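You operate a simulated robot arm through the tools that you are given. There is no shell and no other tool. Be economical: measure what you need, move in short steps, check, and stop when the job is done.

Carry out the task below with a simulated robot arm. There is one attempt and no reset: what you move stays moved.

## Task
Free the green piece from the practice came and lay it with the others.
Fine: blue peg out and back in the peg stand, stop block into the tub, slide the piece clear of the came before you lift it.
Where things are to end (x, y in the base frame): green piece within 0.05 m of [0.47, -0.14].
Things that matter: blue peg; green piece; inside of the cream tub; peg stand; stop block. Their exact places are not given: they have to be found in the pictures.

The check looks at the end state, three seconds after you hand in, the way a careful person would. Anything else that was tipped, shoved, dropped, spilled or broken makes it a failure.

## Robot
A 7-joint arm with a fingered hand on a trunk, on a base that drives. Base frame: it is fixed to the floor where the robot stands at the start and does not move with it; the origin is under the middle of the robot, x ahead of it, y to its left, z up; the surface under the hand at the start is at about z = 0.9. Lengths are in m, angles in rad, forces in N, time in s.
With the tool pointing down near the work surface it reaches from about 0.34 to 0.82 m from the robot's upright axis, wherever it stands. Its first joint turns from -2.007 to 2.007 rad. Places, roughly: blue peg (3x3x6 cm) [0.5, 0, 0.9]; inside of the cream tub [0.5, -0.4, 0.9]; peg stand [0.5, -0.3, 0.9]; stop block (6x4x3 cm) [0.5, 0, 0.9]. Payload 5 kg.
The TCP is the grasp point between the finger pads, 0.032 m short of the fingertips. In the tool frame z runs along the fingers and y along their closing line. Largest opening 0.16 m; the body of the gripper starts 0.089 m behind the TCP. The gripper is a hand of 4 fingers: y runs from the thumb to the fingers, the wrist lies at [0, 0, -0.267] in the tool frame, and closing takes about 1.5 s.
Orientation is that of the tool frame in the base frame, as [roll, pitch, yaw] about the fixed x, y, z axes, in that order (R = Rz(yaw) Ry(pitch) Rx(roll)). With the fingers straight down and closing along the base's y, the tool's x points along the base's -x, its y along +y and its z along -z.

## Interface
- The arm moves only by the tool apply_moves. Its argument "targets" is a list of rows, each an object (a shift or turn left out is 0, a gripper value left out holds the last) with "xyz": the shift along the tool's x, y, z in m, a list of three; "dr": the turn, a rotation vector about the tool's x, y, z in degrees, a list of three. In form: [{"xyz": [x, y, z], "dr": [wx, wy, wz]}, ...]. A call has 1 to 12 rows; each row shifts and turns the commanded pose from where the row before left it, along the tool's axes as they then stand. "hand" is the opening, from 0 (shut) to 1 (fully open), set as the call begins (left out, the last holds). Rows are played at 5 a second. More than 0.05 m and 0.15 rad between two rows, or a gripper value outside its range, and nothing of the call is played. Where a pose cannot be reached the arm comes as near as it can. A force on the tool above 40 N (or 10 N above the force at the start of the call, whichever is more), or a blocked arm, ends the call early, and 0.2 s more pass. The fingers move at their own pace (about 0.108 m/s each) and stop on an object; they squeeze with about 27 N. The grip force told is the motor's: it shows also when the fingers shut on nothing. Time passes only in rows, and 0.2 s behind the last, so rows that do not move let the fingers close. It gives the time, the measured TCP pose, the force on the tool (base axes), the opening and the grip force at its end, in the units of the frame above (readings bear some noise), with the torque about the TCP (base axes, N m) and any sound that the robot's microphone picked up.
- Cameras (640 x 400 px; columns grow to the right, rows downward): "scene" is now at [0.0148, 0.1456, 1.6105]; the picture's right is [-0.47, -0.88, 0.00], its down [-0.55, 0.30, -0.78] and it looks along [0.69, -0.37, -0.62] (base axes); focal length 250 px, centre (320, 200). "wrist" rides on the gripper at [0.08, -0.004, -0.114] in the tool frame; the picture's right is [0.05, 1.00, 0.00], its down [-0.82, 0.04, -0.58] and it looks along [-0.58, 0.03, 0.82] (tool axes); focal length 265 px, centre (320, 200).
- grab_frame(camera): a new picture of that camera. No time passes.
- lift_body(by): slides the trunk up (or, below 0, down) by that many m; the arm and the scene camera ride with it, the base frame stays. It gives what a move gives, with no picture.
- steer(legs): drives the robot by 1 to 6 legs, each [ahead, turn to the left] in m and rad, along the robot's own axes; the way and the turn of a leg run together, so that a leg with both is an arc; at most 1.5 m and 3.142 rad a leg. The arm and the cameras ride along, it lands a little off, and it stops where it bumps. It gives what a move gives.
- finger_targets(finger1, finger2, finger3, thumb_bend): sets how far each is bent, from 0 (flat) to 1 (curled in); at 0.3 the hand is open as for a grip, at 0.7 the pads meet at the TCP. One left out holds its place. A second passes; each finger stops where it meets its share of the squeeze, and holds until it gets a number again. A gripper value or a shape takes the hand back. It gives what a move gives, with no picture; readings hold the bend of each and the force on the fingers (four entries, about 0 where the hand has none), thumb and palm.
- grasp_type(shape): the hand has 4 fingers and takes this shape, open, in about a second: jaw (thumb against the fingers, like two jaws); tri (thumb and two fingers); tip (a fingertip pinch); poke (one finger out to press); point (the index stretched); flat (the hand flat); cup (the hand cupped); fist (a fist). The gripper value then closes the fingers along that shape, each until it touches; the sizes above hold for jaw. It gives what a move gives, with no picture.
- head_to(pan, tilt): turns the head with the scene camera to pan (to the left, within 2.705 rad either way) and tilt (down, from -0.506 to 1.204), counted from straight ahead of the robot. It gives what a move gives.
- probe_pixels(camera, pixels): for up to 12 pixels [column, row] of the newest picture of that camera ("zoom" is the newest enlarged one), the place [x, y, z] in the base frame of the surface seen there, good to about 0.002 m. No time passes.
- enlarge(camera, box): a new picture of the part [left, top, right, bottom] of that camera's present view, enlarged. No time passes.
- close_job(): hands the job in; it is judged then, once.

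Go step by step. Measure first, check grasps and placings, and put right what went wrong. The budget is 80 turns and 60 pictures, counting those below and the enlarged ones. Unless the task says otherwise, let go and move clear before handing in, and close with one line.

The tools are called after ">>>" as name(argument=value, ...) on one line, values as JSON. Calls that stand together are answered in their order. apply_moves: Moves the arm, as the interface text tells. Its arguments: {"type":"object","properties":{"targets":{"type":"array"},"hand":{"type":"number"}},"required":["targets"]} The other tools are called the same way: lift_body (by) slides the trunk up or down; grasp_type (shape) gives the hand a shape; finger_targets (finger1, finger2, finger3, thumb_bend) moves the fingers one by one; steer (legs) drives the base; head_to (pan, tilt) turns the head that bears the scene camera; grab_frame (camera) takes a picture; probe_pixels (camera, pixels) gives the place of the surface under pixels of a picture; enlarge (camera, box) takes an enlarged picture of a part of a camera's view; close_job () hands the job in.

At the start:

```text
time_s: 0.0
position: [0.5428, 0.0637, 1.2451]
orientation: [3.14, 0.001, -3.139]
contact_force: [-0.1, 0.1, 0.4]
ft_torque: [-0.01, 0.0, 0.02]
opening: 0.1597
finger_force: 0.0
shape: jaw
bend: [0.3, 0.3, 0.3, 0.3]
finger forces: [0.1, 0.0, 0.0, 0.0, 0.0, 0.0]
trunk travel left (down, up): [-0.725, 0.265]
robot x, y, heading: [0.0013, 0.0254, -0.0]
head pan, tilt: [-0.494, 0.675]
```

scene: 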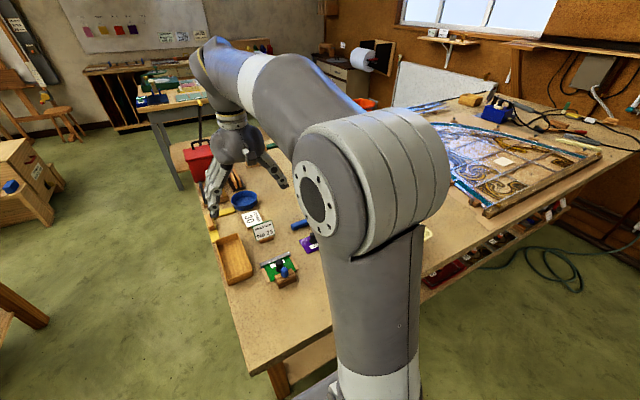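
wrist: 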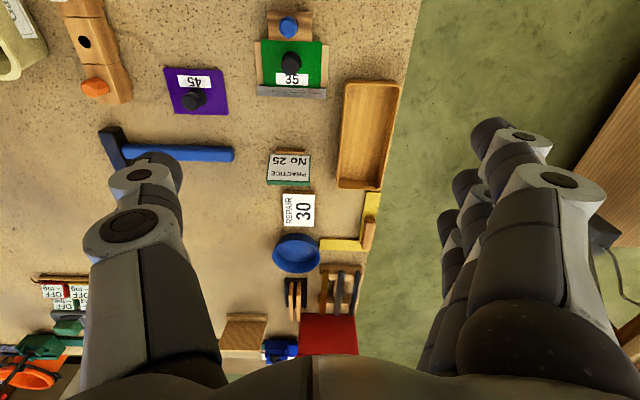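

The wrist view shows a green piece labelled 35 at (292,65), with a blue round thing on a tan block at (289,27). I'll enlarge both views to identify the parts.

>>> enlarge(camera="wrist", box=[60, 0, 420, 225])

>>> enlarge(camera="scene", box=[200, 180, 340, 300])

```text
1.78 times, centred on (240, 112) of wrist
```

zoom: 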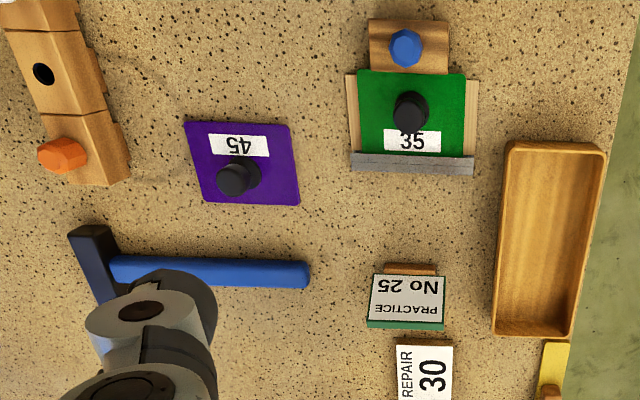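

```text
3.33 times, centred on (270, 240) of scene
```

zoom: 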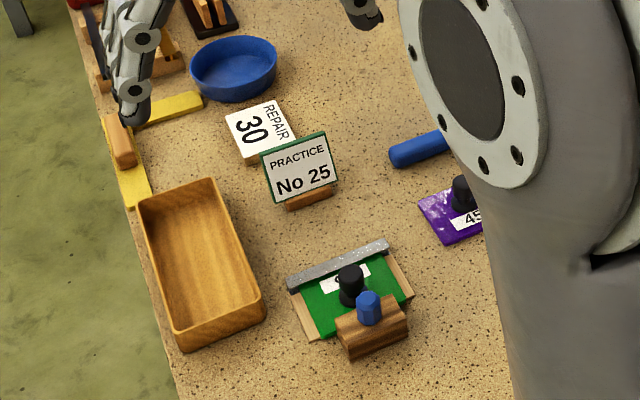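

The came is the grey bar on the far side of the green piece. The stop block with the blue peg is on its near side, and the peg stand is at the top left of the wrist view. I'll probe these, then look toward -y for the tub.

>>> grab_frame(camera="wrist")

>>> probe_pixels(camera="wrist", pixels=[[289, 27], [270, 14], [311, 14], [291, 60], [265, 88], [324, 93], [83, 41], [95, 88], [195, 98], [368, 135], [10, 40], [230, 120]])

>>> apply_moves(targets=[{"xyz": [0.03, -0.04, 0]}, {"xyz": [0.03, -0.04, 0]}, {"xyz": [0.03, -0.04, 0]}, {"xyz": [0.03, -0.04, 0]}, {"xyz": [0.02, -0.04, 0]}, {"xyz": [0, -0.04, 0]}, {"xyz": [0, 0, 0]}])

>>> grab_frame(camera="wrist")

>>> grab_frame(camera="scene")

```text
55 pictures are left
```

wrist: 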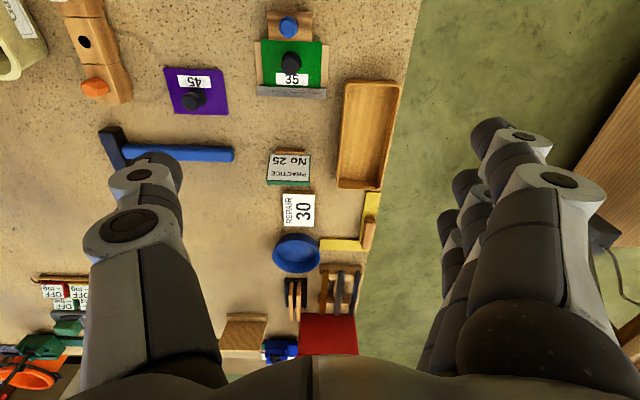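

```text
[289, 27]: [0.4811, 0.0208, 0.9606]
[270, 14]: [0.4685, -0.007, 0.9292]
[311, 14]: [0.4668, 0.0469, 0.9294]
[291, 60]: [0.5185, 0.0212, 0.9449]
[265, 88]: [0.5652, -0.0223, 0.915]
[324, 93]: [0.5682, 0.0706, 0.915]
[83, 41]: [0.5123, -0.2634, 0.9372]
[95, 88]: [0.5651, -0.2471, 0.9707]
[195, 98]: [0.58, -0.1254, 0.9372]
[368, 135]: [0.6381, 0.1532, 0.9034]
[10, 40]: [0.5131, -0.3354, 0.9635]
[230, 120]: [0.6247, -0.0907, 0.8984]
```

```text
time_s: 1.6
position: [0.4022, -0.1782, 1.2474]
orientation: [-3.141, 0.001, -3.14]
contact_force: [0.3, -0.3, 0.0]
ft_torque: [-0.05, 0.02, -0.02]
opening: 0.16
finger_force: 0.0
shape: jaw
bend: [0.3, 0.3, 0.3, 0.3]
finger forces: [0.0, 0.0, 0.0, 0.1, 0.0, 0.0]
trunk travel left (down, up): [-0.725, 0.265]
robot x, y, heading: [0.001, 0.028, 0.001]
head pan, tilt: [-0.494, 0.675]
```

```text
54 pictures are left
```

wrist: 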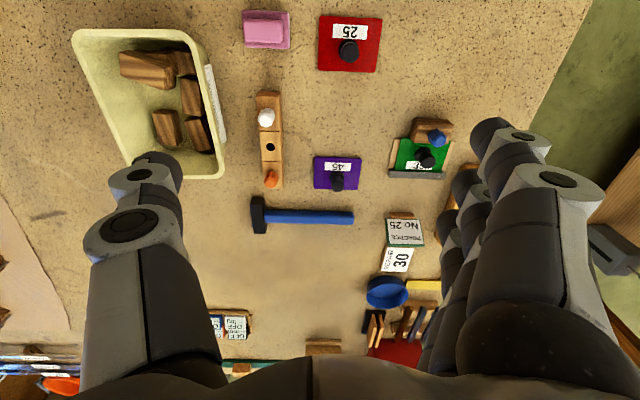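

```text
53 pictures are left
```

scene: 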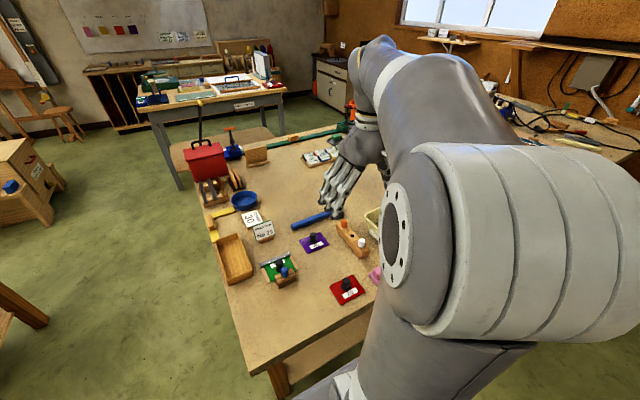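

The tub (cream, holding wood blocks) is at (165,100), and the stand has one free hole at (270,147) between the white and orange pegs. I'll probe these places more precisely.

>>> probe_pixels(camera="wrist", pixels=[[264, 138], [278, 138], [264, 157], [277, 157], [270, 150], [266, 114], [271, 180], [349, 45], [348, 70], [338, 160], [336, 182], [265, 30]])

>>> probe_pixels(camera="wrist", pixels=[[80, 35], [192, 33], [220, 172], [130, 165], [120, 45], [150, 70], [165, 125], [195, 95], [197, 130], [130, 110], [180, 65], [435, 138]])

>>> enlarge(camera="wrist", box=[60, 10, 300, 200])

>>> enlarge(camera="wrist", box=[370, 100, 490, 200])

```text
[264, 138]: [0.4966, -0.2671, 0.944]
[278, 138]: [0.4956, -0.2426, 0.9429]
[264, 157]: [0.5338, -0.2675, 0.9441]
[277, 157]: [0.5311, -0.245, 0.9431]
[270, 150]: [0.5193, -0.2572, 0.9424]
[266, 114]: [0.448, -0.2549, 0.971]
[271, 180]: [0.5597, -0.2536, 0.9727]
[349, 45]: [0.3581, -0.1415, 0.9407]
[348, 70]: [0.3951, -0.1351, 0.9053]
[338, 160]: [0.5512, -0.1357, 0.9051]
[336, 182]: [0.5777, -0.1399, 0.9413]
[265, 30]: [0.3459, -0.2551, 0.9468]
```

```text
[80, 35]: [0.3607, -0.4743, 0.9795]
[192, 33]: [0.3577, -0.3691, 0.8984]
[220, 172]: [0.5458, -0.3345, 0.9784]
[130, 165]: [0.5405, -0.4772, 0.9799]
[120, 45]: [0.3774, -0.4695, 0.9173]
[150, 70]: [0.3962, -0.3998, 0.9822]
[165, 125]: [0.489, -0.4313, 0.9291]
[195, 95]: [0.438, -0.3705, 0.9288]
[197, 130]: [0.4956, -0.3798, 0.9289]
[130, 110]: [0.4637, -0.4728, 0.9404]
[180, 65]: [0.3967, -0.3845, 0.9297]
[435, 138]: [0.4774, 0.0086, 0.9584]
```

```text
2.11 times, centred on (180, 105) of wrist
```

zoom: 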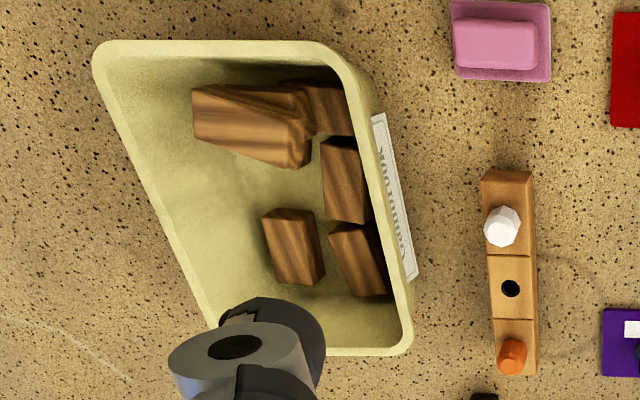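

```text
4.00 times, centred on (430, 150) of wrist
```

zoom: 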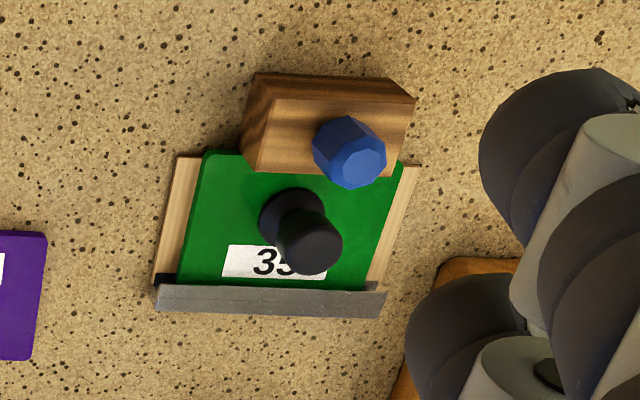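

Everything is located: stand hole near (0.515,-0.256), tub spanning x 0.36–0.55 and y -0.48 to -0.335, peg at about (0.48,0.02). Neighbouring parts sit close to the peg, so I'll try the fingertip pinch and see how the hand looks.

>>> grasp_type(shape="tip")

>>> grab_frame(camera="wrist")

>>> enlarge(camera="scene", box=[260, 100, 420, 240])

```text
time_s: 2.5
position: [0.4028, -0.1786, 1.2478]
orientation: [-3.141, 0.001, -3.139]
contact_force: [-0.4, 0.8, -0.2]
ft_torque: [-0.02, 0.04, 0.04]
opening: 0.1599
finger_force: 0.0
shape: tip
bend: [0.01, 0.3, 0.01, 0.3]
finger forces: [0.0, 0.0, 0.0, 0.0, 0.0, 0.0]
trunk travel left (down, up): [-0.725, 0.265]
robot x, y, heading: [0.0007, 0.0309, -0.002]
head pan, tilt: [-0.494, 0.675]
```

```text
50 pictures are left
```

wrist: 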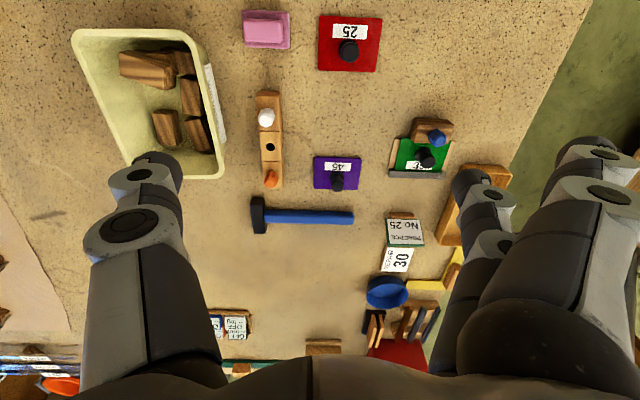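

```text
2.86 times, centred on (340, 170) of scene
```

zoom: 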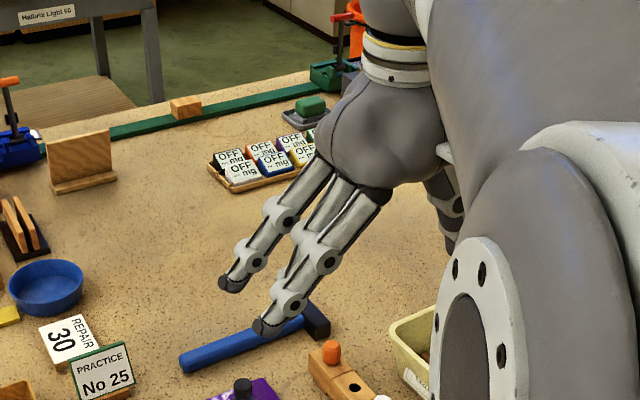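

The tip shape opposes only the middle finger and the thumb, with the other fingers held out straight. I'll move above the peg and look closely.

>>> apply_moves(targets=[{"xyz": [-0.015, 0.04, 0]}, {"xyz": [-0.015, 0.04, 0]}, {"xyz": [-0.015, 0.04, 0]}, {"xyz": [-0.015, 0.04, 0.03]}, {"xyz": [-0.015, 0.039, 0.03]}, {"xyz": [0, 0, 0.04]}, {"xyz": [0, 0, 0.04]}, {"xyz": [0, 0, 0]}])

>>> grab_frame(camera="wrist")

>>> enlarge(camera="scene", box=[200, 160, 360, 300])

```text
refused: row 4 steps farther than a row can; nothing moved
```

```text
48 pictures are left
```

wrist: 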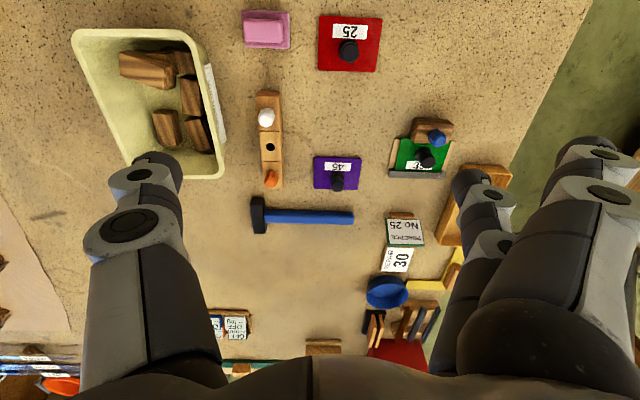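

```text
2.86 times, centred on (280, 230) of scene
```

zoom: 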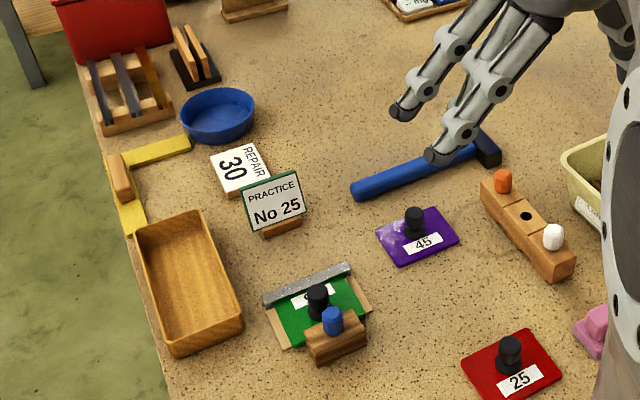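

The call was refused because one row stepped too far, so I'll split the move into smaller rows.

>>> apply_moves(targets=[{"xyz": [-0.015, 0.04, 0]}, {"xyz": [-0.015, 0.04, 0]}, {"xyz": [-0.015, 0.04, 0]}, {"xyz": [-0.015, 0.04, 0]}, {"xyz": [-0.015, 0.039, 0]}, {"xyz": [0, 0, 0.04]}, {"xyz": [0, 0, 0.04]}, {"xyz": [0, 0, 0.04]}, {"xyz": [0, 0, 0]}])

>>> grab_frame(camera="wrist")

```text
time_s: 4.5
position: [0.4753, 0.0229, 1.124]
orientation: [-3.141, 0.001, -3.14]
contact_force: [-1.0, 0.1, 0.4]
ft_torque: [0.03, -0.01, 0.01]
opening: 0.1599
finger_force: 0.0
shape: tip
bend: [0.01, 0.3, 0.01, 0.3]
finger forces: [0.0, 0.0, 0.0, 0.0, 0.0, 0.1]
trunk travel left (down, up): [-0.725, 0.265]
robot x, y, heading: [-0.0024, 0.0235, 0.003]
head pan, tilt: [-0.494, 0.675]
```

```text
46 pictures are left
```

wrist: 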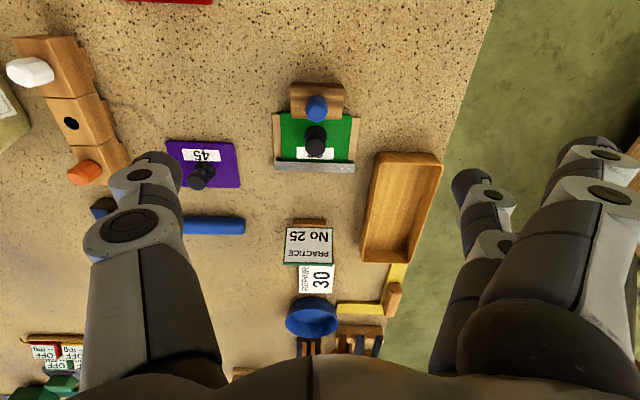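

The peg is at (317,107), on the hand's centreline. I'll enlarge and probe its edges.

>>> enlarge(camera="wrist", box=[260, 70, 372, 180])

>>> probe_pixels(camera="wrist", pixels=[[316, 102], [307, 102], [326, 102], [316, 96], [316, 107], [293, 95], [343, 95], [315, 87], [315, 130], [303, 140], [327, 140], [315, 146]])

```text
3.64 times, centred on (316, 125) of wrist
```

zoom: 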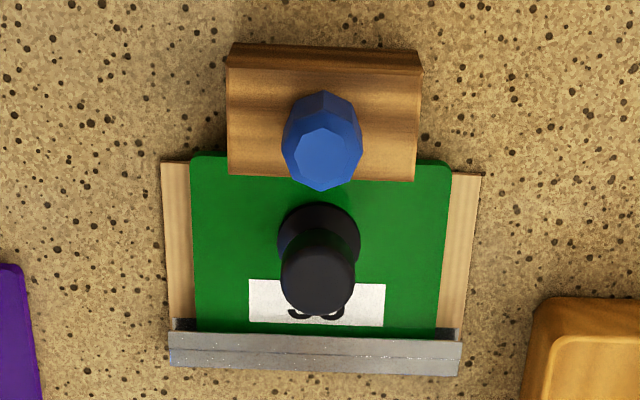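

```text
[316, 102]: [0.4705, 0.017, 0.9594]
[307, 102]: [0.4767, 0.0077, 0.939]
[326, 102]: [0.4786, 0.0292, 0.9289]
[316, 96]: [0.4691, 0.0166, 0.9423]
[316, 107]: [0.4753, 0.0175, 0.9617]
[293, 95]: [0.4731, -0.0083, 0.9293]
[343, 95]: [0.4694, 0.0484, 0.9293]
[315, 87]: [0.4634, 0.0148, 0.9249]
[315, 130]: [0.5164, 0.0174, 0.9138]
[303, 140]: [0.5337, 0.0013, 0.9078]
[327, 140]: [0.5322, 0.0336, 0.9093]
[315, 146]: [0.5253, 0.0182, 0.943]
```

The peg head centre is about (0.479,0.019), top z 0.961, with the block top at 0.929. I'll shift slightly and come down to just above it, then check.

>>> apply_moves(targets=[{"xyz": [-0.004, -0.003, 0.03]}, {"xyz": [0, 0, 0.035]}, {"xyz": [0, 0, 0.035]}, {"xyz": [0, 0, 0.02]}, {"xyz": [0, 0, 0]}])

>>> grab_frame(camera="wrist")

>>> enlarge(camera="scene", box=[200, 180, 340, 300])

```text
time_s: 5.7
position: [0.4815, 0.0188, 1.0037]
orientation: [-3.141, 0.001, -3.139]
contact_force: [-0.3, 0.1, 0.2]
ft_torque: [0.01, 0.0, 0.01]
opening: 0.1599
finger_force: 0.0
shape: tip
bend: [0.01, 0.3, 0.01, 0.3]
finger forces: [0.0, 0.0, 0.0, 0.1, 0.1, 0.1]
trunk travel left (down, up): [-0.725, 0.265]
robot x, y, heading: [-0.0041, 0.0237, -0.002]
head pan, tilt: [-0.494, 0.675]
```

```text
44 pictures are left
```

wrist: 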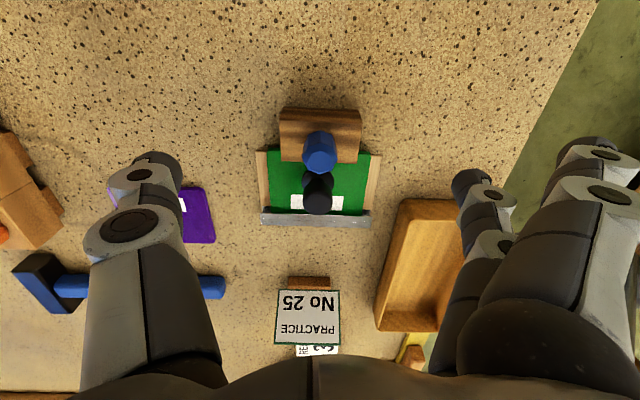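

```text
3.33 times, centred on (270, 240) of scene
```

zoom: 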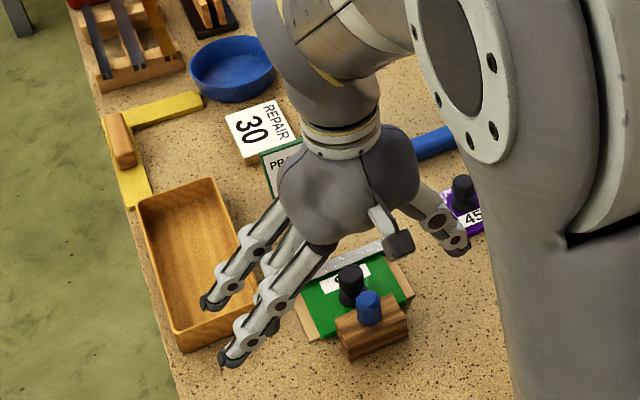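

I'll check how far the outer finger tip (470,180) is from the wooden tray before descending.

>>> probe_pixels(camera="wrist", pixels=[[468, 180], [495, 243], [583, 148], [165, 165], [405, 203], [440, 203], [380, 320], [319, 152]])

```text
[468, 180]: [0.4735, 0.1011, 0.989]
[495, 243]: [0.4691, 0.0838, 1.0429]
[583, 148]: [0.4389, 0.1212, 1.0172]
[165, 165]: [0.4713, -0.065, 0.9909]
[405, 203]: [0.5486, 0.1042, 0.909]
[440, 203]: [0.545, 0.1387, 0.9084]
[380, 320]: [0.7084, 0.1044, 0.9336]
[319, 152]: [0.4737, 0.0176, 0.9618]
```

There is about 2 cm of clearance to the tray. I'll lower to TCP z ≈ 0.968 and check.

>>> apply_moves(targets=[{"xyz": [0, 0, 0.018]}, {"xyz": [0, 0, 0.018]}, {"xyz": [0, 0, 0]}])

>>> apply_moves(targets=[{"xyz": [0, 0, 0]}, {"xyz": [0, 0, 0]}, {"xyz": [0, 0, 0]}, {"xyz": [0, 0, 0]}, {"xyz": [0, 0, 0]}], hand=0.3)

>>> grab_frame(camera="wrist")

>>> enlarge(camera="scene", box=[230, 210, 340, 300])

```text
time_s: 6.5
position: [0.4821, 0.0195, 0.9697]
orientation: [3.141, 0.001, -3.139]
contact_force: [0.1, 0.8, -0.6]
ft_torque: [0.0, -0.02, -0.02]
opening: 0.16
finger_force: 0.1
shape: tip
bend: [0.01, 0.3, 0.01, 0.3]
finger forces: [0.0, 0.1, 0.1, 0.0, 0.0, 0.1]
trunk travel left (down, up): [-0.725, 0.265]
robot x, y, heading: [0.0017, 0.0281, 0.003]
head pan, tilt: [-0.494, 0.675]
```

```text
time_s: 7.7
position: [0.4822, 0.0185, 0.9692]
orientation: [3.141, -0.001, -3.14]
contact_force: [-0.2, 0.4, 0.2]
ft_torque: [0.01, 0.01, 0.0]
opening: 0.0485
finger_force: 0.0
shape: tip
bend: [0.01, 0.73, 0.01, 0.7]
finger forces: [0.0, 0.1, 0.0, 0.0, 0.0, 0.1]
trunk travel left (down, up): [-0.725, 0.265]
robot x, y, heading: [-0.0011, 0.0268, -0.003]
head pan, tilt: [-0.494, 0.675]
```

```text
42 pictures are left
```

wrist: 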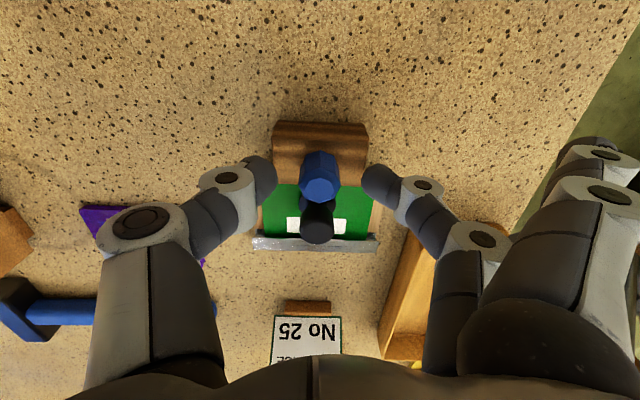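

```text
4.44 times, centred on (285, 255) of scene
```

zoom: 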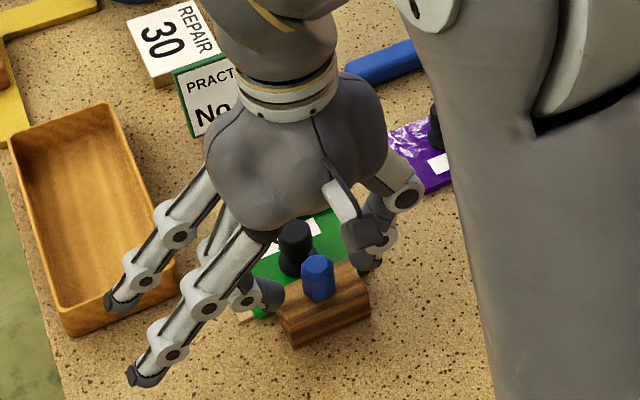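

The fingertips approach symmetrically at (262,172) and (380,185). I'll check their height and x against the peg.

>>> probe_pixels(camera="wrist", pixels=[[262, 165], [268, 185], [375, 175], [372, 192], [319, 160], [319, 185], [319, 200], [225, 180], [422, 185]])

```text
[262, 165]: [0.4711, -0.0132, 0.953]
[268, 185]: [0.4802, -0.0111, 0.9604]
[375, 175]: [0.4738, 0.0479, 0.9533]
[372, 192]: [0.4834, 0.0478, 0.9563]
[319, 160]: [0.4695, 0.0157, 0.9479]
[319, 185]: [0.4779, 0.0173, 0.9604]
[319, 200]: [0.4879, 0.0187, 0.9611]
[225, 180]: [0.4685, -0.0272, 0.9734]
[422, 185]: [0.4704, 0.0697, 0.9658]
```

The tips are at z ≈ 0.945–0.96 and centred on the peg head. I'll close on it.

>>> apply_moves(targets=[{"xyz": [0, 0, 0]}, {"xyz": [0, 0, 0]}, {"xyz": [0, 0, 0]}, {"xyz": [0, 0, 0]}, {"xyz": [0, 0, 0]}], hand=0)

>>> grab_frame(camera="wrist")

```text
time_s: 8.9
position: [0.4822, 0.0194, 0.9683]
orientation: [3.142, -0.001, -3.14]
contact_force: [1.5, -0.9, -4.0]
ft_torque: [0.04, -0.04, -0.01]
opening: 0.0177
finger_force: 27.1
shape: tip
bend: [0.27, 0.72, 0.27, 0.7]
finger forces: [0.0, 23.2, 0.0, 0.0, 24.0, 0.1]
trunk travel left (down, up): [-0.725, 0.265]
robot x, y, heading: [-0.0033, 0.0255, -0.001]
head pan, tilt: [-0.494, 0.675]
```

```text
40 pictures are left
```

wrist: 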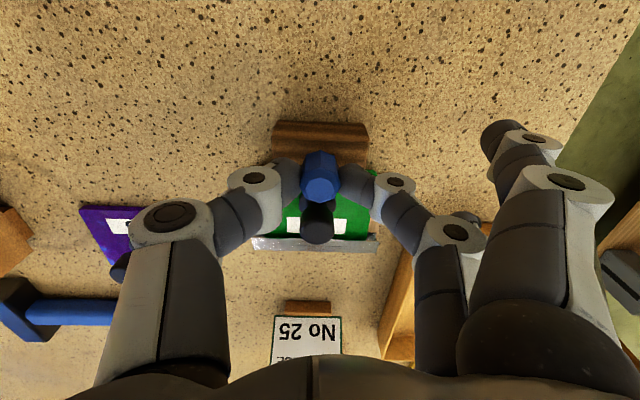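

The peg is gripped (23–24 N on both fingers). I'll lift straight up slowly.

>>> apply_moves(targets=[{"xyz": [0, 0, -0.01]}, {"xyz": [0, 0, -0.015]}, {"xyz": [0, 0, -0.015]}, {"xyz": [0, 0, -0.02]}, {"xyz": [0, 0, -0.02]}, {"xyz": [0, 0, 0]}])

>>> grab_frame(camera="wrist")

>>> enlarge(camera="scene", box=[220, 190, 340, 300])

```text
time_s: 10.3
position: [0.4827, 0.0186, 1.049]
orientation: [3.141, 0.001, -3.139]
contact_force: [0.3, -0.4, -0.1]
ft_torque: [-0.01, 0.02, -0.02]
opening: 0.0177
finger_force: 27.1
shape: tip
bend: [0.28, 0.72, 0.28, 0.7]
finger forces: [0.0, 23.7, 0.0, 0.0, 24.2, 0.0]
trunk travel left (down, up): [-0.725, 0.265]
robot x, y, heading: [0.0018, 0.0271, 0.002]
head pan, tilt: [-0.494, 0.675]
```

```text
39 pictures are left
```

wrist: 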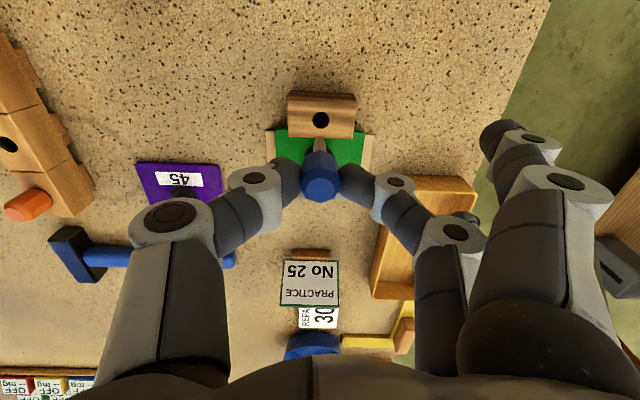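

```text
3.64 times, centred on (280, 245) of scene
```

zoom: 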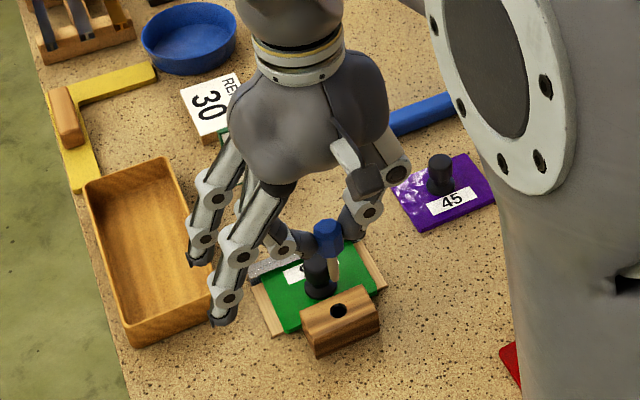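

The peg is out, the hole in the block is visible, and the block and piece didn't move. I'll carry the peg above the stand and look at the hole.

>>> apply_moves(targets=[{"xyz": [0, 0, -0.03]}, {"xyz": [0, -0.045, 0]}, {"xyz": [0, -0.045, 0]}, {"xyz": [0, -0.045, 0]}, {"xyz": [-0.01, -0.045, 0]}, {"xyz": [-0.01, -0.045, 0]}, {"xyz": [-0.017, -0.045, 0]}, {"xyz": [0, -0.005, 0]}, {"xyz": [0, 0, 0]}])

>>> grab_frame(camera="wrist")

>>> enlarge(camera="wrist", box=[250, 60, 390, 210])

```text
time_s: 12.3
position: [0.5195, -0.2565, 1.0795]
orientation: [3.141, -0.001, -3.14]
contact_force: [-0.4, -0.1, 0.6]
ft_torque: [-0.01, -0.01, -0.01]
opening: 0.0181
finger_force: 27.4
shape: tip
bend: [0.28, 0.72, 0.28, 0.7]
finger forces: [0.0, 23.7, 0.0, 0.1, 24.3, 0.0]
trunk travel left (down, up): [-0.725, 0.265]
robot x, y, heading: [0.0037, 0.0241, -0.0]
head pan, tilt: [-0.494, 0.675]
```

```text
37 pictures are left
```

wrist: 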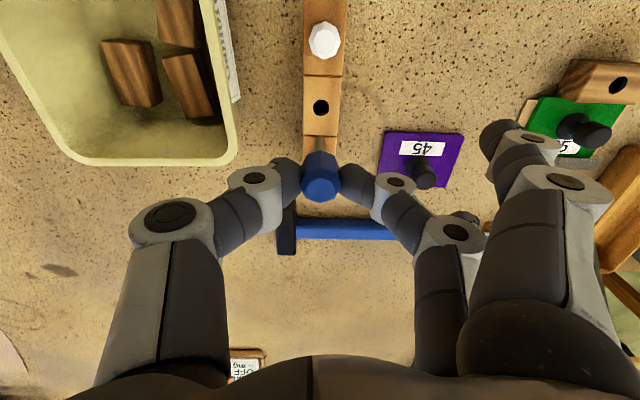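

```text
2.67 times, centred on (320, 135) of wrist
```

zoom: 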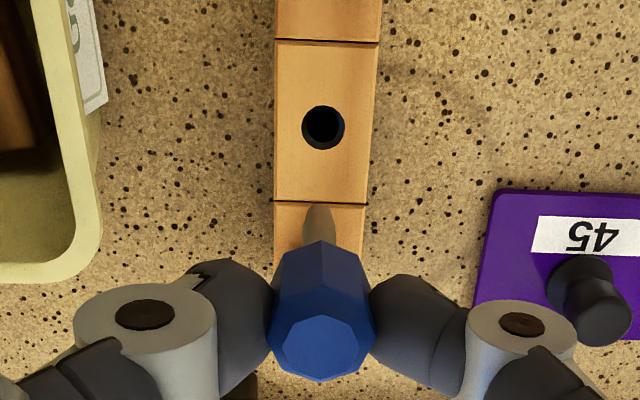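

The hole is at zoom (323,127) and the shaft tip at about zoom (318,207). I'll probe the hole's rim and the shaft.

>>> probe_pixels(camera="zoom", pixels=[[323, 101], [323, 154], [297, 127], [350, 127], [318, 210], [306, 232], [332, 232], [318, 232], [276, 127], [371, 127], [321, 320], [321, 372]])

>>> probe_pixels(camera="wrist", pixels=[[232, 140], [210, 162], [205, 230], [165, 240], [275, 165], [245, 200], [490, 140], [460, 220], [535, 140], [425, 175]])

```text
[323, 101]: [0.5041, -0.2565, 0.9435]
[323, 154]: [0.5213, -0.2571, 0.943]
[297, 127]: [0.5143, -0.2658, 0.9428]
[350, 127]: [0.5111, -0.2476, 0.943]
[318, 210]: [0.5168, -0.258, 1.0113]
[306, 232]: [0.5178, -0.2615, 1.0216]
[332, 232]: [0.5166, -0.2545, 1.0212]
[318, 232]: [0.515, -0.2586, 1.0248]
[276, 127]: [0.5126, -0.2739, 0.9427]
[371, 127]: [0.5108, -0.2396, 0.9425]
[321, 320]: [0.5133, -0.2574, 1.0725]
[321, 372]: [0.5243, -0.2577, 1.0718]
```

```text
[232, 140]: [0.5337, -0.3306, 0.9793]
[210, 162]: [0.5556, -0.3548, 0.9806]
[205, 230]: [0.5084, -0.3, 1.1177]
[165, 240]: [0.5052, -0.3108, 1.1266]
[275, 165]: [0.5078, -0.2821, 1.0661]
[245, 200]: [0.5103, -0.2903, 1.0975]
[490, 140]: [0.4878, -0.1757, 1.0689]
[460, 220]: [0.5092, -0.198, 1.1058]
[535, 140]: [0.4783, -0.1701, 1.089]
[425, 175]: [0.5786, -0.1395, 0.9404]
```

The hole centre is (0.5127,-0.2567) and the shaft centre about (0.5185,-0.258), so I'll shift -5.8 mm in x and +1.2 mm in y. Then I'll lower until the shaft is just above the hole and check.

>>> apply_moves(targets=[{"xyz": [0.0058, 0.0012, 0]}, {"xyz": [0, 0, 0.03]}, {"xyz": [0, 0, 0.022]}, {"xyz": [0, 0, 0]}, {"xyz": [0, 0, 0]}])

>>> enlarge(camera="wrist", box=[250, 60, 390, 210])

>>> enlarge(camera="scene", box=[290, 190, 410, 290])

```text
time_s: 13.5
position: [0.5161, -0.2552, 1.0271]
orientation: [3.141, 0.001, -3.139]
contact_force: [0.7, 0.3, -0.9]
ft_torque: [0.01, -0.05, -0.03]
opening: 0.018
finger_force: 26.9
shape: tip
bend: [0.28, 0.72, 0.28, 0.7]
finger forces: [0.0, 23.7, 0.1, 0.0, 24.4, 0.1]
trunk travel left (down, up): [-0.725, 0.265]
robot x, y, heading: [0.0011, 0.0274, -0.002]
head pan, tilt: [-0.494, 0.675]
```

```text
2.67 times, centred on (320, 135) of wrist
```

zoom: 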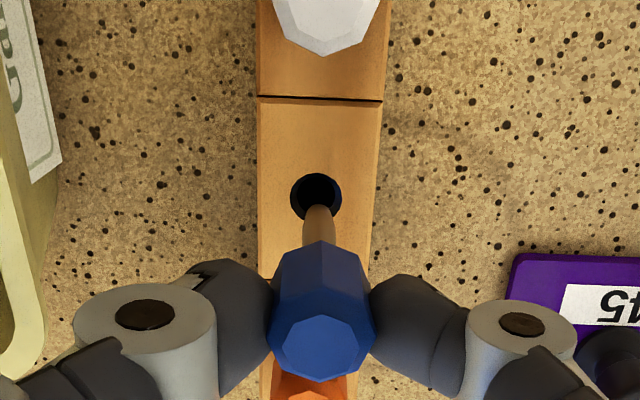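

```text
4.00 times, centred on (350, 240) of scene
```

zoom: 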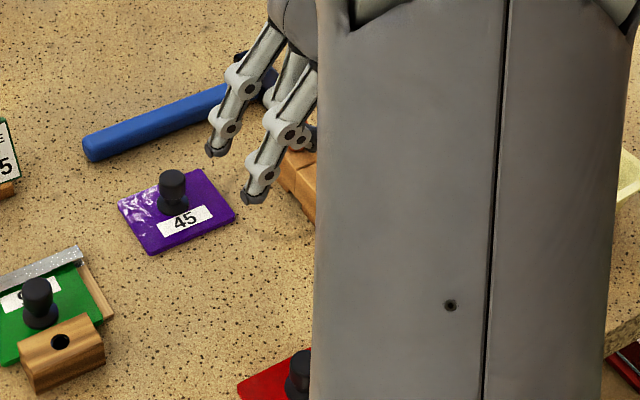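

The shaft tip is just in front of the hole in the view. I'll take a fresh frame to verify the alignment.

>>> enlarge(camera="wrist", box=[285, 110, 355, 210])

>>> probe_pixels(camera="zoom", pixels=[[320, 10], [315, 100], [240, 100], [380, 100], [320, 180], [320, 150], [295, 170], [345, 170]])

```text
4.00 times, centred on (320, 160) of wrist
```

zoom: 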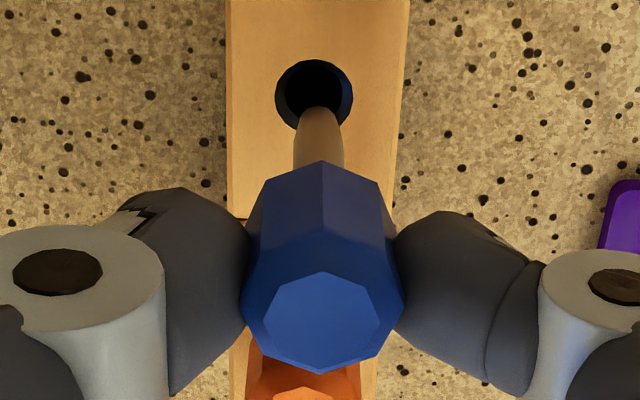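

```text
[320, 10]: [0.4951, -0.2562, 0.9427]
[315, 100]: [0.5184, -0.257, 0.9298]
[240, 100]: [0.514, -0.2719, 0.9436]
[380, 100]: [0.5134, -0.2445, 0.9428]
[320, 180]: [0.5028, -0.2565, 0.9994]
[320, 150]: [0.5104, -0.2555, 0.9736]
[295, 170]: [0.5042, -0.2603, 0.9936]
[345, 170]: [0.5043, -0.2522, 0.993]
```

The remaining error is about 1 mm in each axis. I'll correct it and insert slowly, watching the force.

>>> apply_moves(targets=[{"xyz": [0.0012, -0.001, 0]}, {"xyz": [0, 0, 0.008]}, {"xyz": [0, 0, 0.008]}, {"xyz": [0, 0, 0.008]}, {"xyz": [0, 0, 0]}])

>>> enlarge(camera="wrist", box=[240, 100, 400, 240])

>>> probe_pixels(camera="zoom", pixels=[[320, 150], [320, 250], [290, 160], [350, 160]])

```text
time_s: 14.7
position: [0.5127, -0.2568, 1.0035]
orientation: [3.141, 0.0, -3.141]
contact_force: [0.4, -0.2, -0.4]
ft_torque: [0.0, -0.02, -0.01]
opening: 0.0178
finger_force: 27.2
shape: tip
bend: [0.28, 0.72, 0.28, 0.7]
finger forces: [0.1, 23.6, 0.1, 0.0, 24.3, 0.1]
trunk travel left (down, up): [-0.725, 0.265]
robot x, y, heading: [-0.0002, 0.0306, 0.006]
head pan, tilt: [-0.494, 0.675]
```

```text
2.86 times, centred on (320, 170) of wrist
```

zoom: 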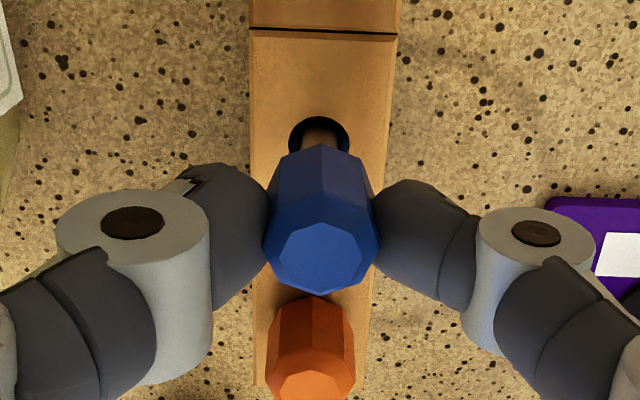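

```text
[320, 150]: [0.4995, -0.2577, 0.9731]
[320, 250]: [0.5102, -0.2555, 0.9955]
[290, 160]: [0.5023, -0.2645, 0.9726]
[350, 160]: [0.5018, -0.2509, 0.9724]
```

The shaft is entering the hole with no force. The seated head top should be at z ≈ 0.972, so I have about 23 mm more to go.

>>> apply_moves(targets=[{"xyz": [0, 0, 0.007]}, {"xyz": [0, 0, 0.006]}, {"xyz": [0, 0, 0.005]}, {"xyz": [0, 0, 0.003]}, {"xyz": [0, 0, 0]}])

>>> enlarge(camera="wrist", box=[240, 100, 400, 240])

>>> probe_pixels(camera="zoom", pixels=[[320, 250], [320, 275], [320, 350], [320, 130]])

```text
time_s: 15.9
position: [0.5121, -0.2551, 0.9821]
orientation: [3.141, 0.0, -3.14]
contact_force: [0.3, -0.1, -1.1]
ft_torque: [-0.01, -0.04, 0.03]
opening: 0.0178
finger_force: 26.4
shape: tip
bend: [0.28, 0.72, 0.28, 0.7]
finger forces: [0.1, 23.7, 0.0, 0.0, 24.3, 0.0]
trunk travel left (down, up): [-0.725, 0.265]
robot x, y, heading: [-0.002, 0.0296, 0.001]
head pan, tilt: [-0.494, 0.675]
```

```text
2.86 times, centred on (320, 170) of wrist
```

zoom: 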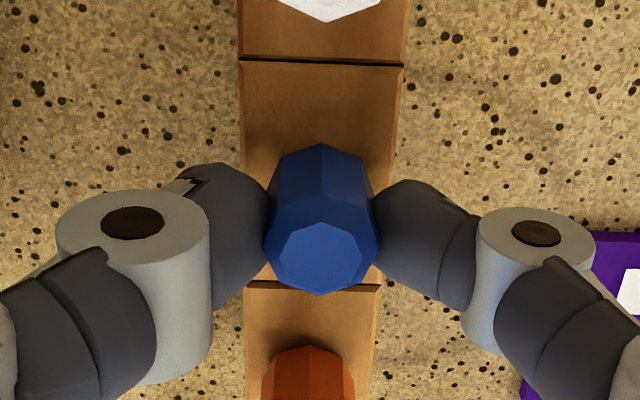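

```text
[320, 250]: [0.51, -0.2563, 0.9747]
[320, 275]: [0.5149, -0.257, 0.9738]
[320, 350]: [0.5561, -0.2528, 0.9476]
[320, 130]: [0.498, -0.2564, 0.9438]
```

The head top is at 0.974, about 2 mm above seated. I'll lower 2 mm, open partly and rise.

>>> apply_moves(targets=[{"xyz": [0, 0, 0.002]}, {"xyz": [0, 0, 0]}])

>>> apply_moves(targets=[{"xyz": [0, 0, 0]}, {"xyz": [0, 0, 0]}, {"xyz": [0, 0, 0]}, {"xyz": [0, 0, -0.01]}, {"xyz": [0, 0, -0.03]}, {"xyz": [0, 0, -0.04]}, {"xyz": [0, 0, -0.04]}, {"xyz": [0, 0, 0]}], hand=0.32)

>>> grab_frame(camera="wrist")

```text
time_s: 16.5
position: [0.512, -0.2554, 0.9791]
orientation: [-3.141, 0.0, -3.139]
contact_force: [0.6, 1.2, 8.0]
ft_torque: [0.04, 0.01, -0.01]
opening: 0.0179
finger_force: 26.9
shape: tip
bend: [0.28, 0.72, 0.28, 0.7]
finger forces: [0.0, 25.4, 0.1, 0.0, 26.0, 0.0]
trunk travel left (down, up): [-0.725, 0.265]
robot x, y, heading: [0.002, 0.0264, -0.002]
head pan, tilt: [-0.494, 0.675]
```

```text
time_s: 18.3
position: [0.5122, -0.2572, 1.0997]
orientation: [3.141, 0.001, -3.139]
contact_force: [0.1, -0.9, 0.1]
ft_torque: [-0.02, -0.01, 0.02]
opening: 0.0508
finger_force: 0.0
shape: tip
bend: [0.01, 0.73, 0.01, 0.7]
finger forces: [0.0, 0.1, 0.0, 0.0, 0.0, 0.0]
trunk travel left (down, up): [-0.725, 0.265]
robot x, y, heading: [-0.0018, 0.0289, 0.003]
head pan, tilt: [-0.494, 0.675]
```

```text
30 pictures are left
```

wrist: 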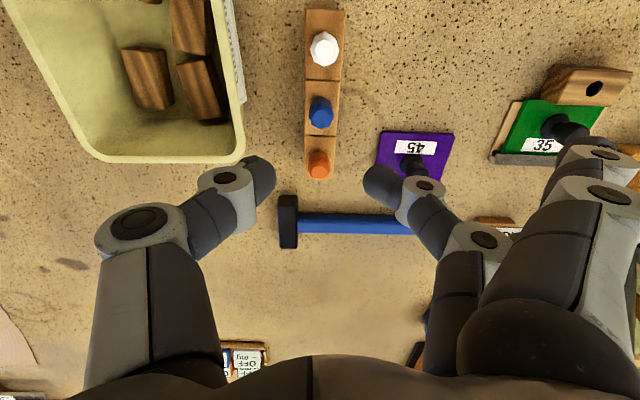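

The blue peg is seated in the stand, at (320,112), between the white and orange ones. Next I'll go above the stop block with the fingers open.

>>> apply_moves(targets=[{"xyz": [0.01, 0.045, 0]}, {"xyz": [0.01, 0.045, 0]}, {"xyz": [0.011, 0.045, 0]}, {"xyz": [0, 0.045, 0]}, {"xyz": [0, 0.045, 0]}, {"xyz": [0, 0.045, 0]}, {"xyz": [0, 0.007, 0]}, {"xyz": [0, 0, 0.04]}, {"xyz": [0, 0, 0.02]}, {"xyz": [0, 0, 0]}], hand=0.65)

>>> grab_frame(camera="wrist")

>>> enlarge(camera="wrist", box=[240, 80, 400, 220])

>>> probe_pixels(camera="zoom", pixels=[[210, 130], [420, 130], [320, 80], [320, 100], [250, 175], [400, 175], [320, 135]])

```text
time_s: 20.5
position: [0.4814, 0.0228, 1.038]
orientation: [3.141, 0.0, -3.141]
contact_force: [0.7, 0.2, 0.6]
ft_torque: [0.0, -0.01, -0.03]
opening: 0.1038
finger_force: 0.1
shape: tip
bend: [0.01, 0.7, 0.01, 0.67]
finger forces: [0.0, 0.0, 0.0, 0.0, 0.1, 0.1]
trunk travel left (down, up): [-0.725, 0.265]
robot x, y, heading: [0.003, 0.0313, 0.001]
head pan, tilt: [-0.494, 0.675]
```

```text
29 pictures are left
```

wrist: 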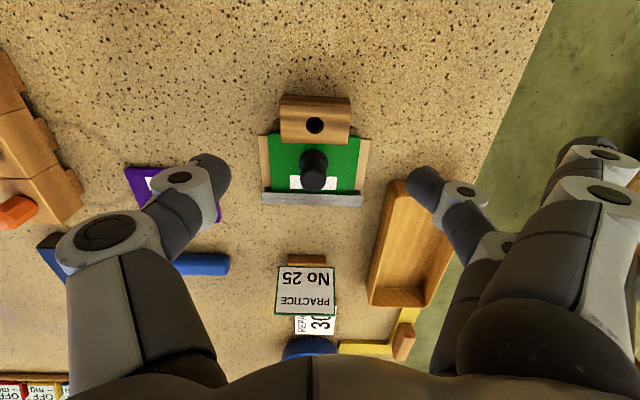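

```text
2.86 times, centred on (320, 150) of wrist
```

zoom: 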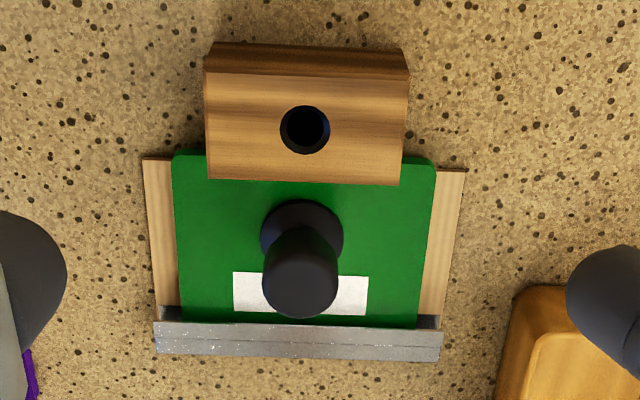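

```text
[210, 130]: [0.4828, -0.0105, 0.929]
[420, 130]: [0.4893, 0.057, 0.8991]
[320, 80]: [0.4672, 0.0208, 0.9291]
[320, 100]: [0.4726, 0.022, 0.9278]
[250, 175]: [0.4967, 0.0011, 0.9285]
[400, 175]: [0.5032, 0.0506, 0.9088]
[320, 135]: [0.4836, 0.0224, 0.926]
```

The block spans y -0.011..0.048 and x 0.463..0.50, with centre y ≈ 0.019. I'll shift y by -4 mm and descend in stages.

>>> apply_moves(targets=[{"xyz": [0.0, -0.004, 0.03]}, {"xyz": [0, 0, 0.03]}, {"xyz": [0, 0, 0.02]}, {"xyz": [0, 0, 0.01]}, {"xyz": [0, 0, 0]}])

>>> grab_frame(camera="wrist")

>>> probe_pixels(camera="wrist", pixels=[[210, 165], [225, 180], [430, 175], [415, 185], [270, 150], [360, 150], [315, 150]])

>>> enlarge(camera="scene", box=[230, 210, 340, 300])

```text
time_s: 21.7
position: [0.4829, 0.0167, 0.9514]
orientation: [-3.141, 0.001, -3.141]
contact_force: [0.2, -0.2, -0.1]
ft_torque: [-0.02, -0.01, -0.01]
opening: 0.1038
finger_force: 0.0
shape: tip
bend: [0.01, 0.7, 0.01, 0.67]
finger forces: [0.0, 0.0, 0.0, 0.1, 0.1, 0.1]
trunk travel left (down, up): [-0.725, 0.265]
robot x, y, heading: [-0.0015, 0.0242, -0.001]
head pan, tilt: [-0.494, 0.675]
```

```text
27 pictures are left
```

wrist: 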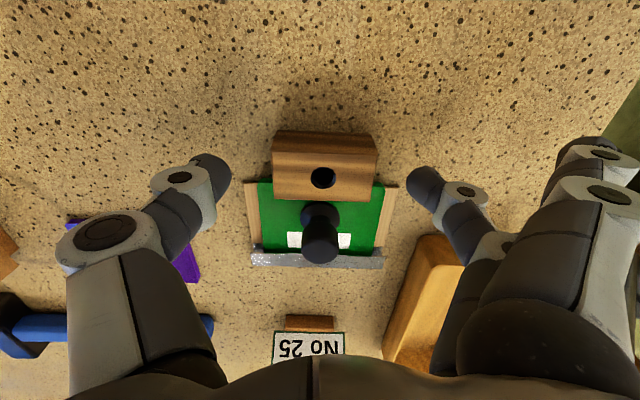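

```text
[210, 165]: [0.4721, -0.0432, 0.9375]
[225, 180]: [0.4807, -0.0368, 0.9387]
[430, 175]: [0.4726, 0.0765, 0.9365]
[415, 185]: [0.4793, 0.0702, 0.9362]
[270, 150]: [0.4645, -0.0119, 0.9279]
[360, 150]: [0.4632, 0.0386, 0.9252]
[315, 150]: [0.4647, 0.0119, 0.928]
```

```text
4.44 times, centred on (285, 255) of scene
```

zoom: 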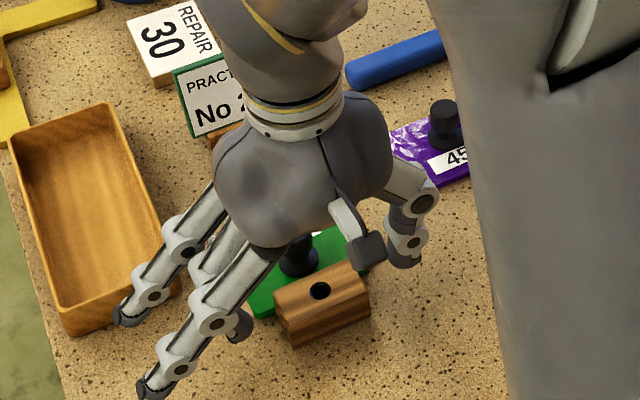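

The outer far finger looks close to the wooden tray at zoom (125,315). I'll probe it before going lower.

>>> probe_pixels(camera="zoom", pixels=[[122, 315], [130, 318], [148, 296], [140, 385], [175, 290], [110, 325], [75, 332], [235, 328], [400, 262], [150, 310]])

```text
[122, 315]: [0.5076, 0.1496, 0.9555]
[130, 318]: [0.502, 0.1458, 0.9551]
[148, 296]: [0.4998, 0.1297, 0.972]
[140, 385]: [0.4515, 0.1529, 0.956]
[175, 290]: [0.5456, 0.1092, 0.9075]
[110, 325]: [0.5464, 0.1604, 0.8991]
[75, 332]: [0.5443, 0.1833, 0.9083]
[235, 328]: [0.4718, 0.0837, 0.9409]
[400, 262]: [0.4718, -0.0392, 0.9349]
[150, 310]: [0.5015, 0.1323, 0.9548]
```

Clearances are fine, with the tray starting at x=0.545 and the outer finger at about 0.51. I'll lower 10 mm and close on the block.

>>> apply_moves(targets=[{"xyz": [0, 0.001, 0.005]}, {"xyz": [0, 0.001, 0.005]}, {"xyz": [0, 0, 0]}])

>>> apply_moves(targets=[{"xyz": [0, 0, 0]}, {"xyz": [0, 0, 0]}, {"xyz": [0, 0, 0]}, {"xyz": [0, 0, 0]}, {"xyz": [0, 0, 0]}], hand=0.2)

>>> grab_frame(camera="wrist")

```text
time_s: 22.5
position: [0.4808, 0.0191, 0.9397]
orientation: [3.14, 0.0, -3.139]
contact_force: [0.2, 0.1, 0.7]
ft_torque: [0.02, 0.03, 0.0]
opening: 0.1036
finger_force: 0.0
shape: tip
bend: [0.01, 0.7, 0.01, 0.67]
finger forces: [0.0, 0.1, 0.0, 0.1, 0.1, 0.0]
trunk travel left (down, up): [-0.725, 0.265]
robot x, y, heading: [-0.0002, 0.0334, -0.003]
head pan, tilt: [-0.494, 0.675]
```

```text
time_s: 23.7
position: [0.4825, 0.0195, 0.9412]
orientation: [-3.141, -0.001, -3.136]
contact_force: [0.5, 0.7, 0.0]
ft_torque: [0.02, -0.05, 0.0]
opening: 0.0533
finger_force: 26.8
shape: tip
bend: [0.27, 0.73, 0.27, 0.7]
finger forces: [0.0, 24.6, 0.0, 0.0, 24.5, 0.0]
trunk travel left (down, up): [-0.725, 0.265]
robot x, y, heading: [0.0034, 0.0283, -0.001]
head pan, tilt: [-0.494, 0.675]
```

```text
25 pictures are left
```

wrist: 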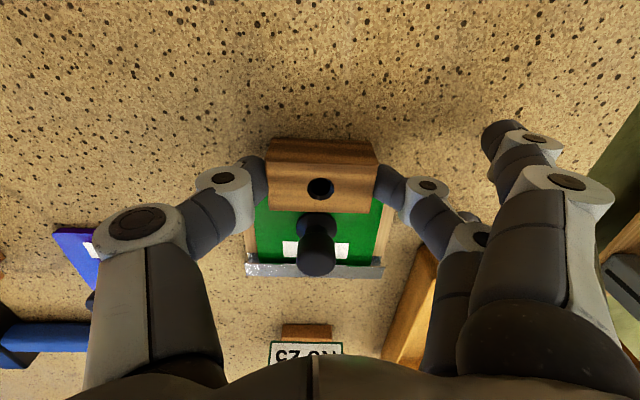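

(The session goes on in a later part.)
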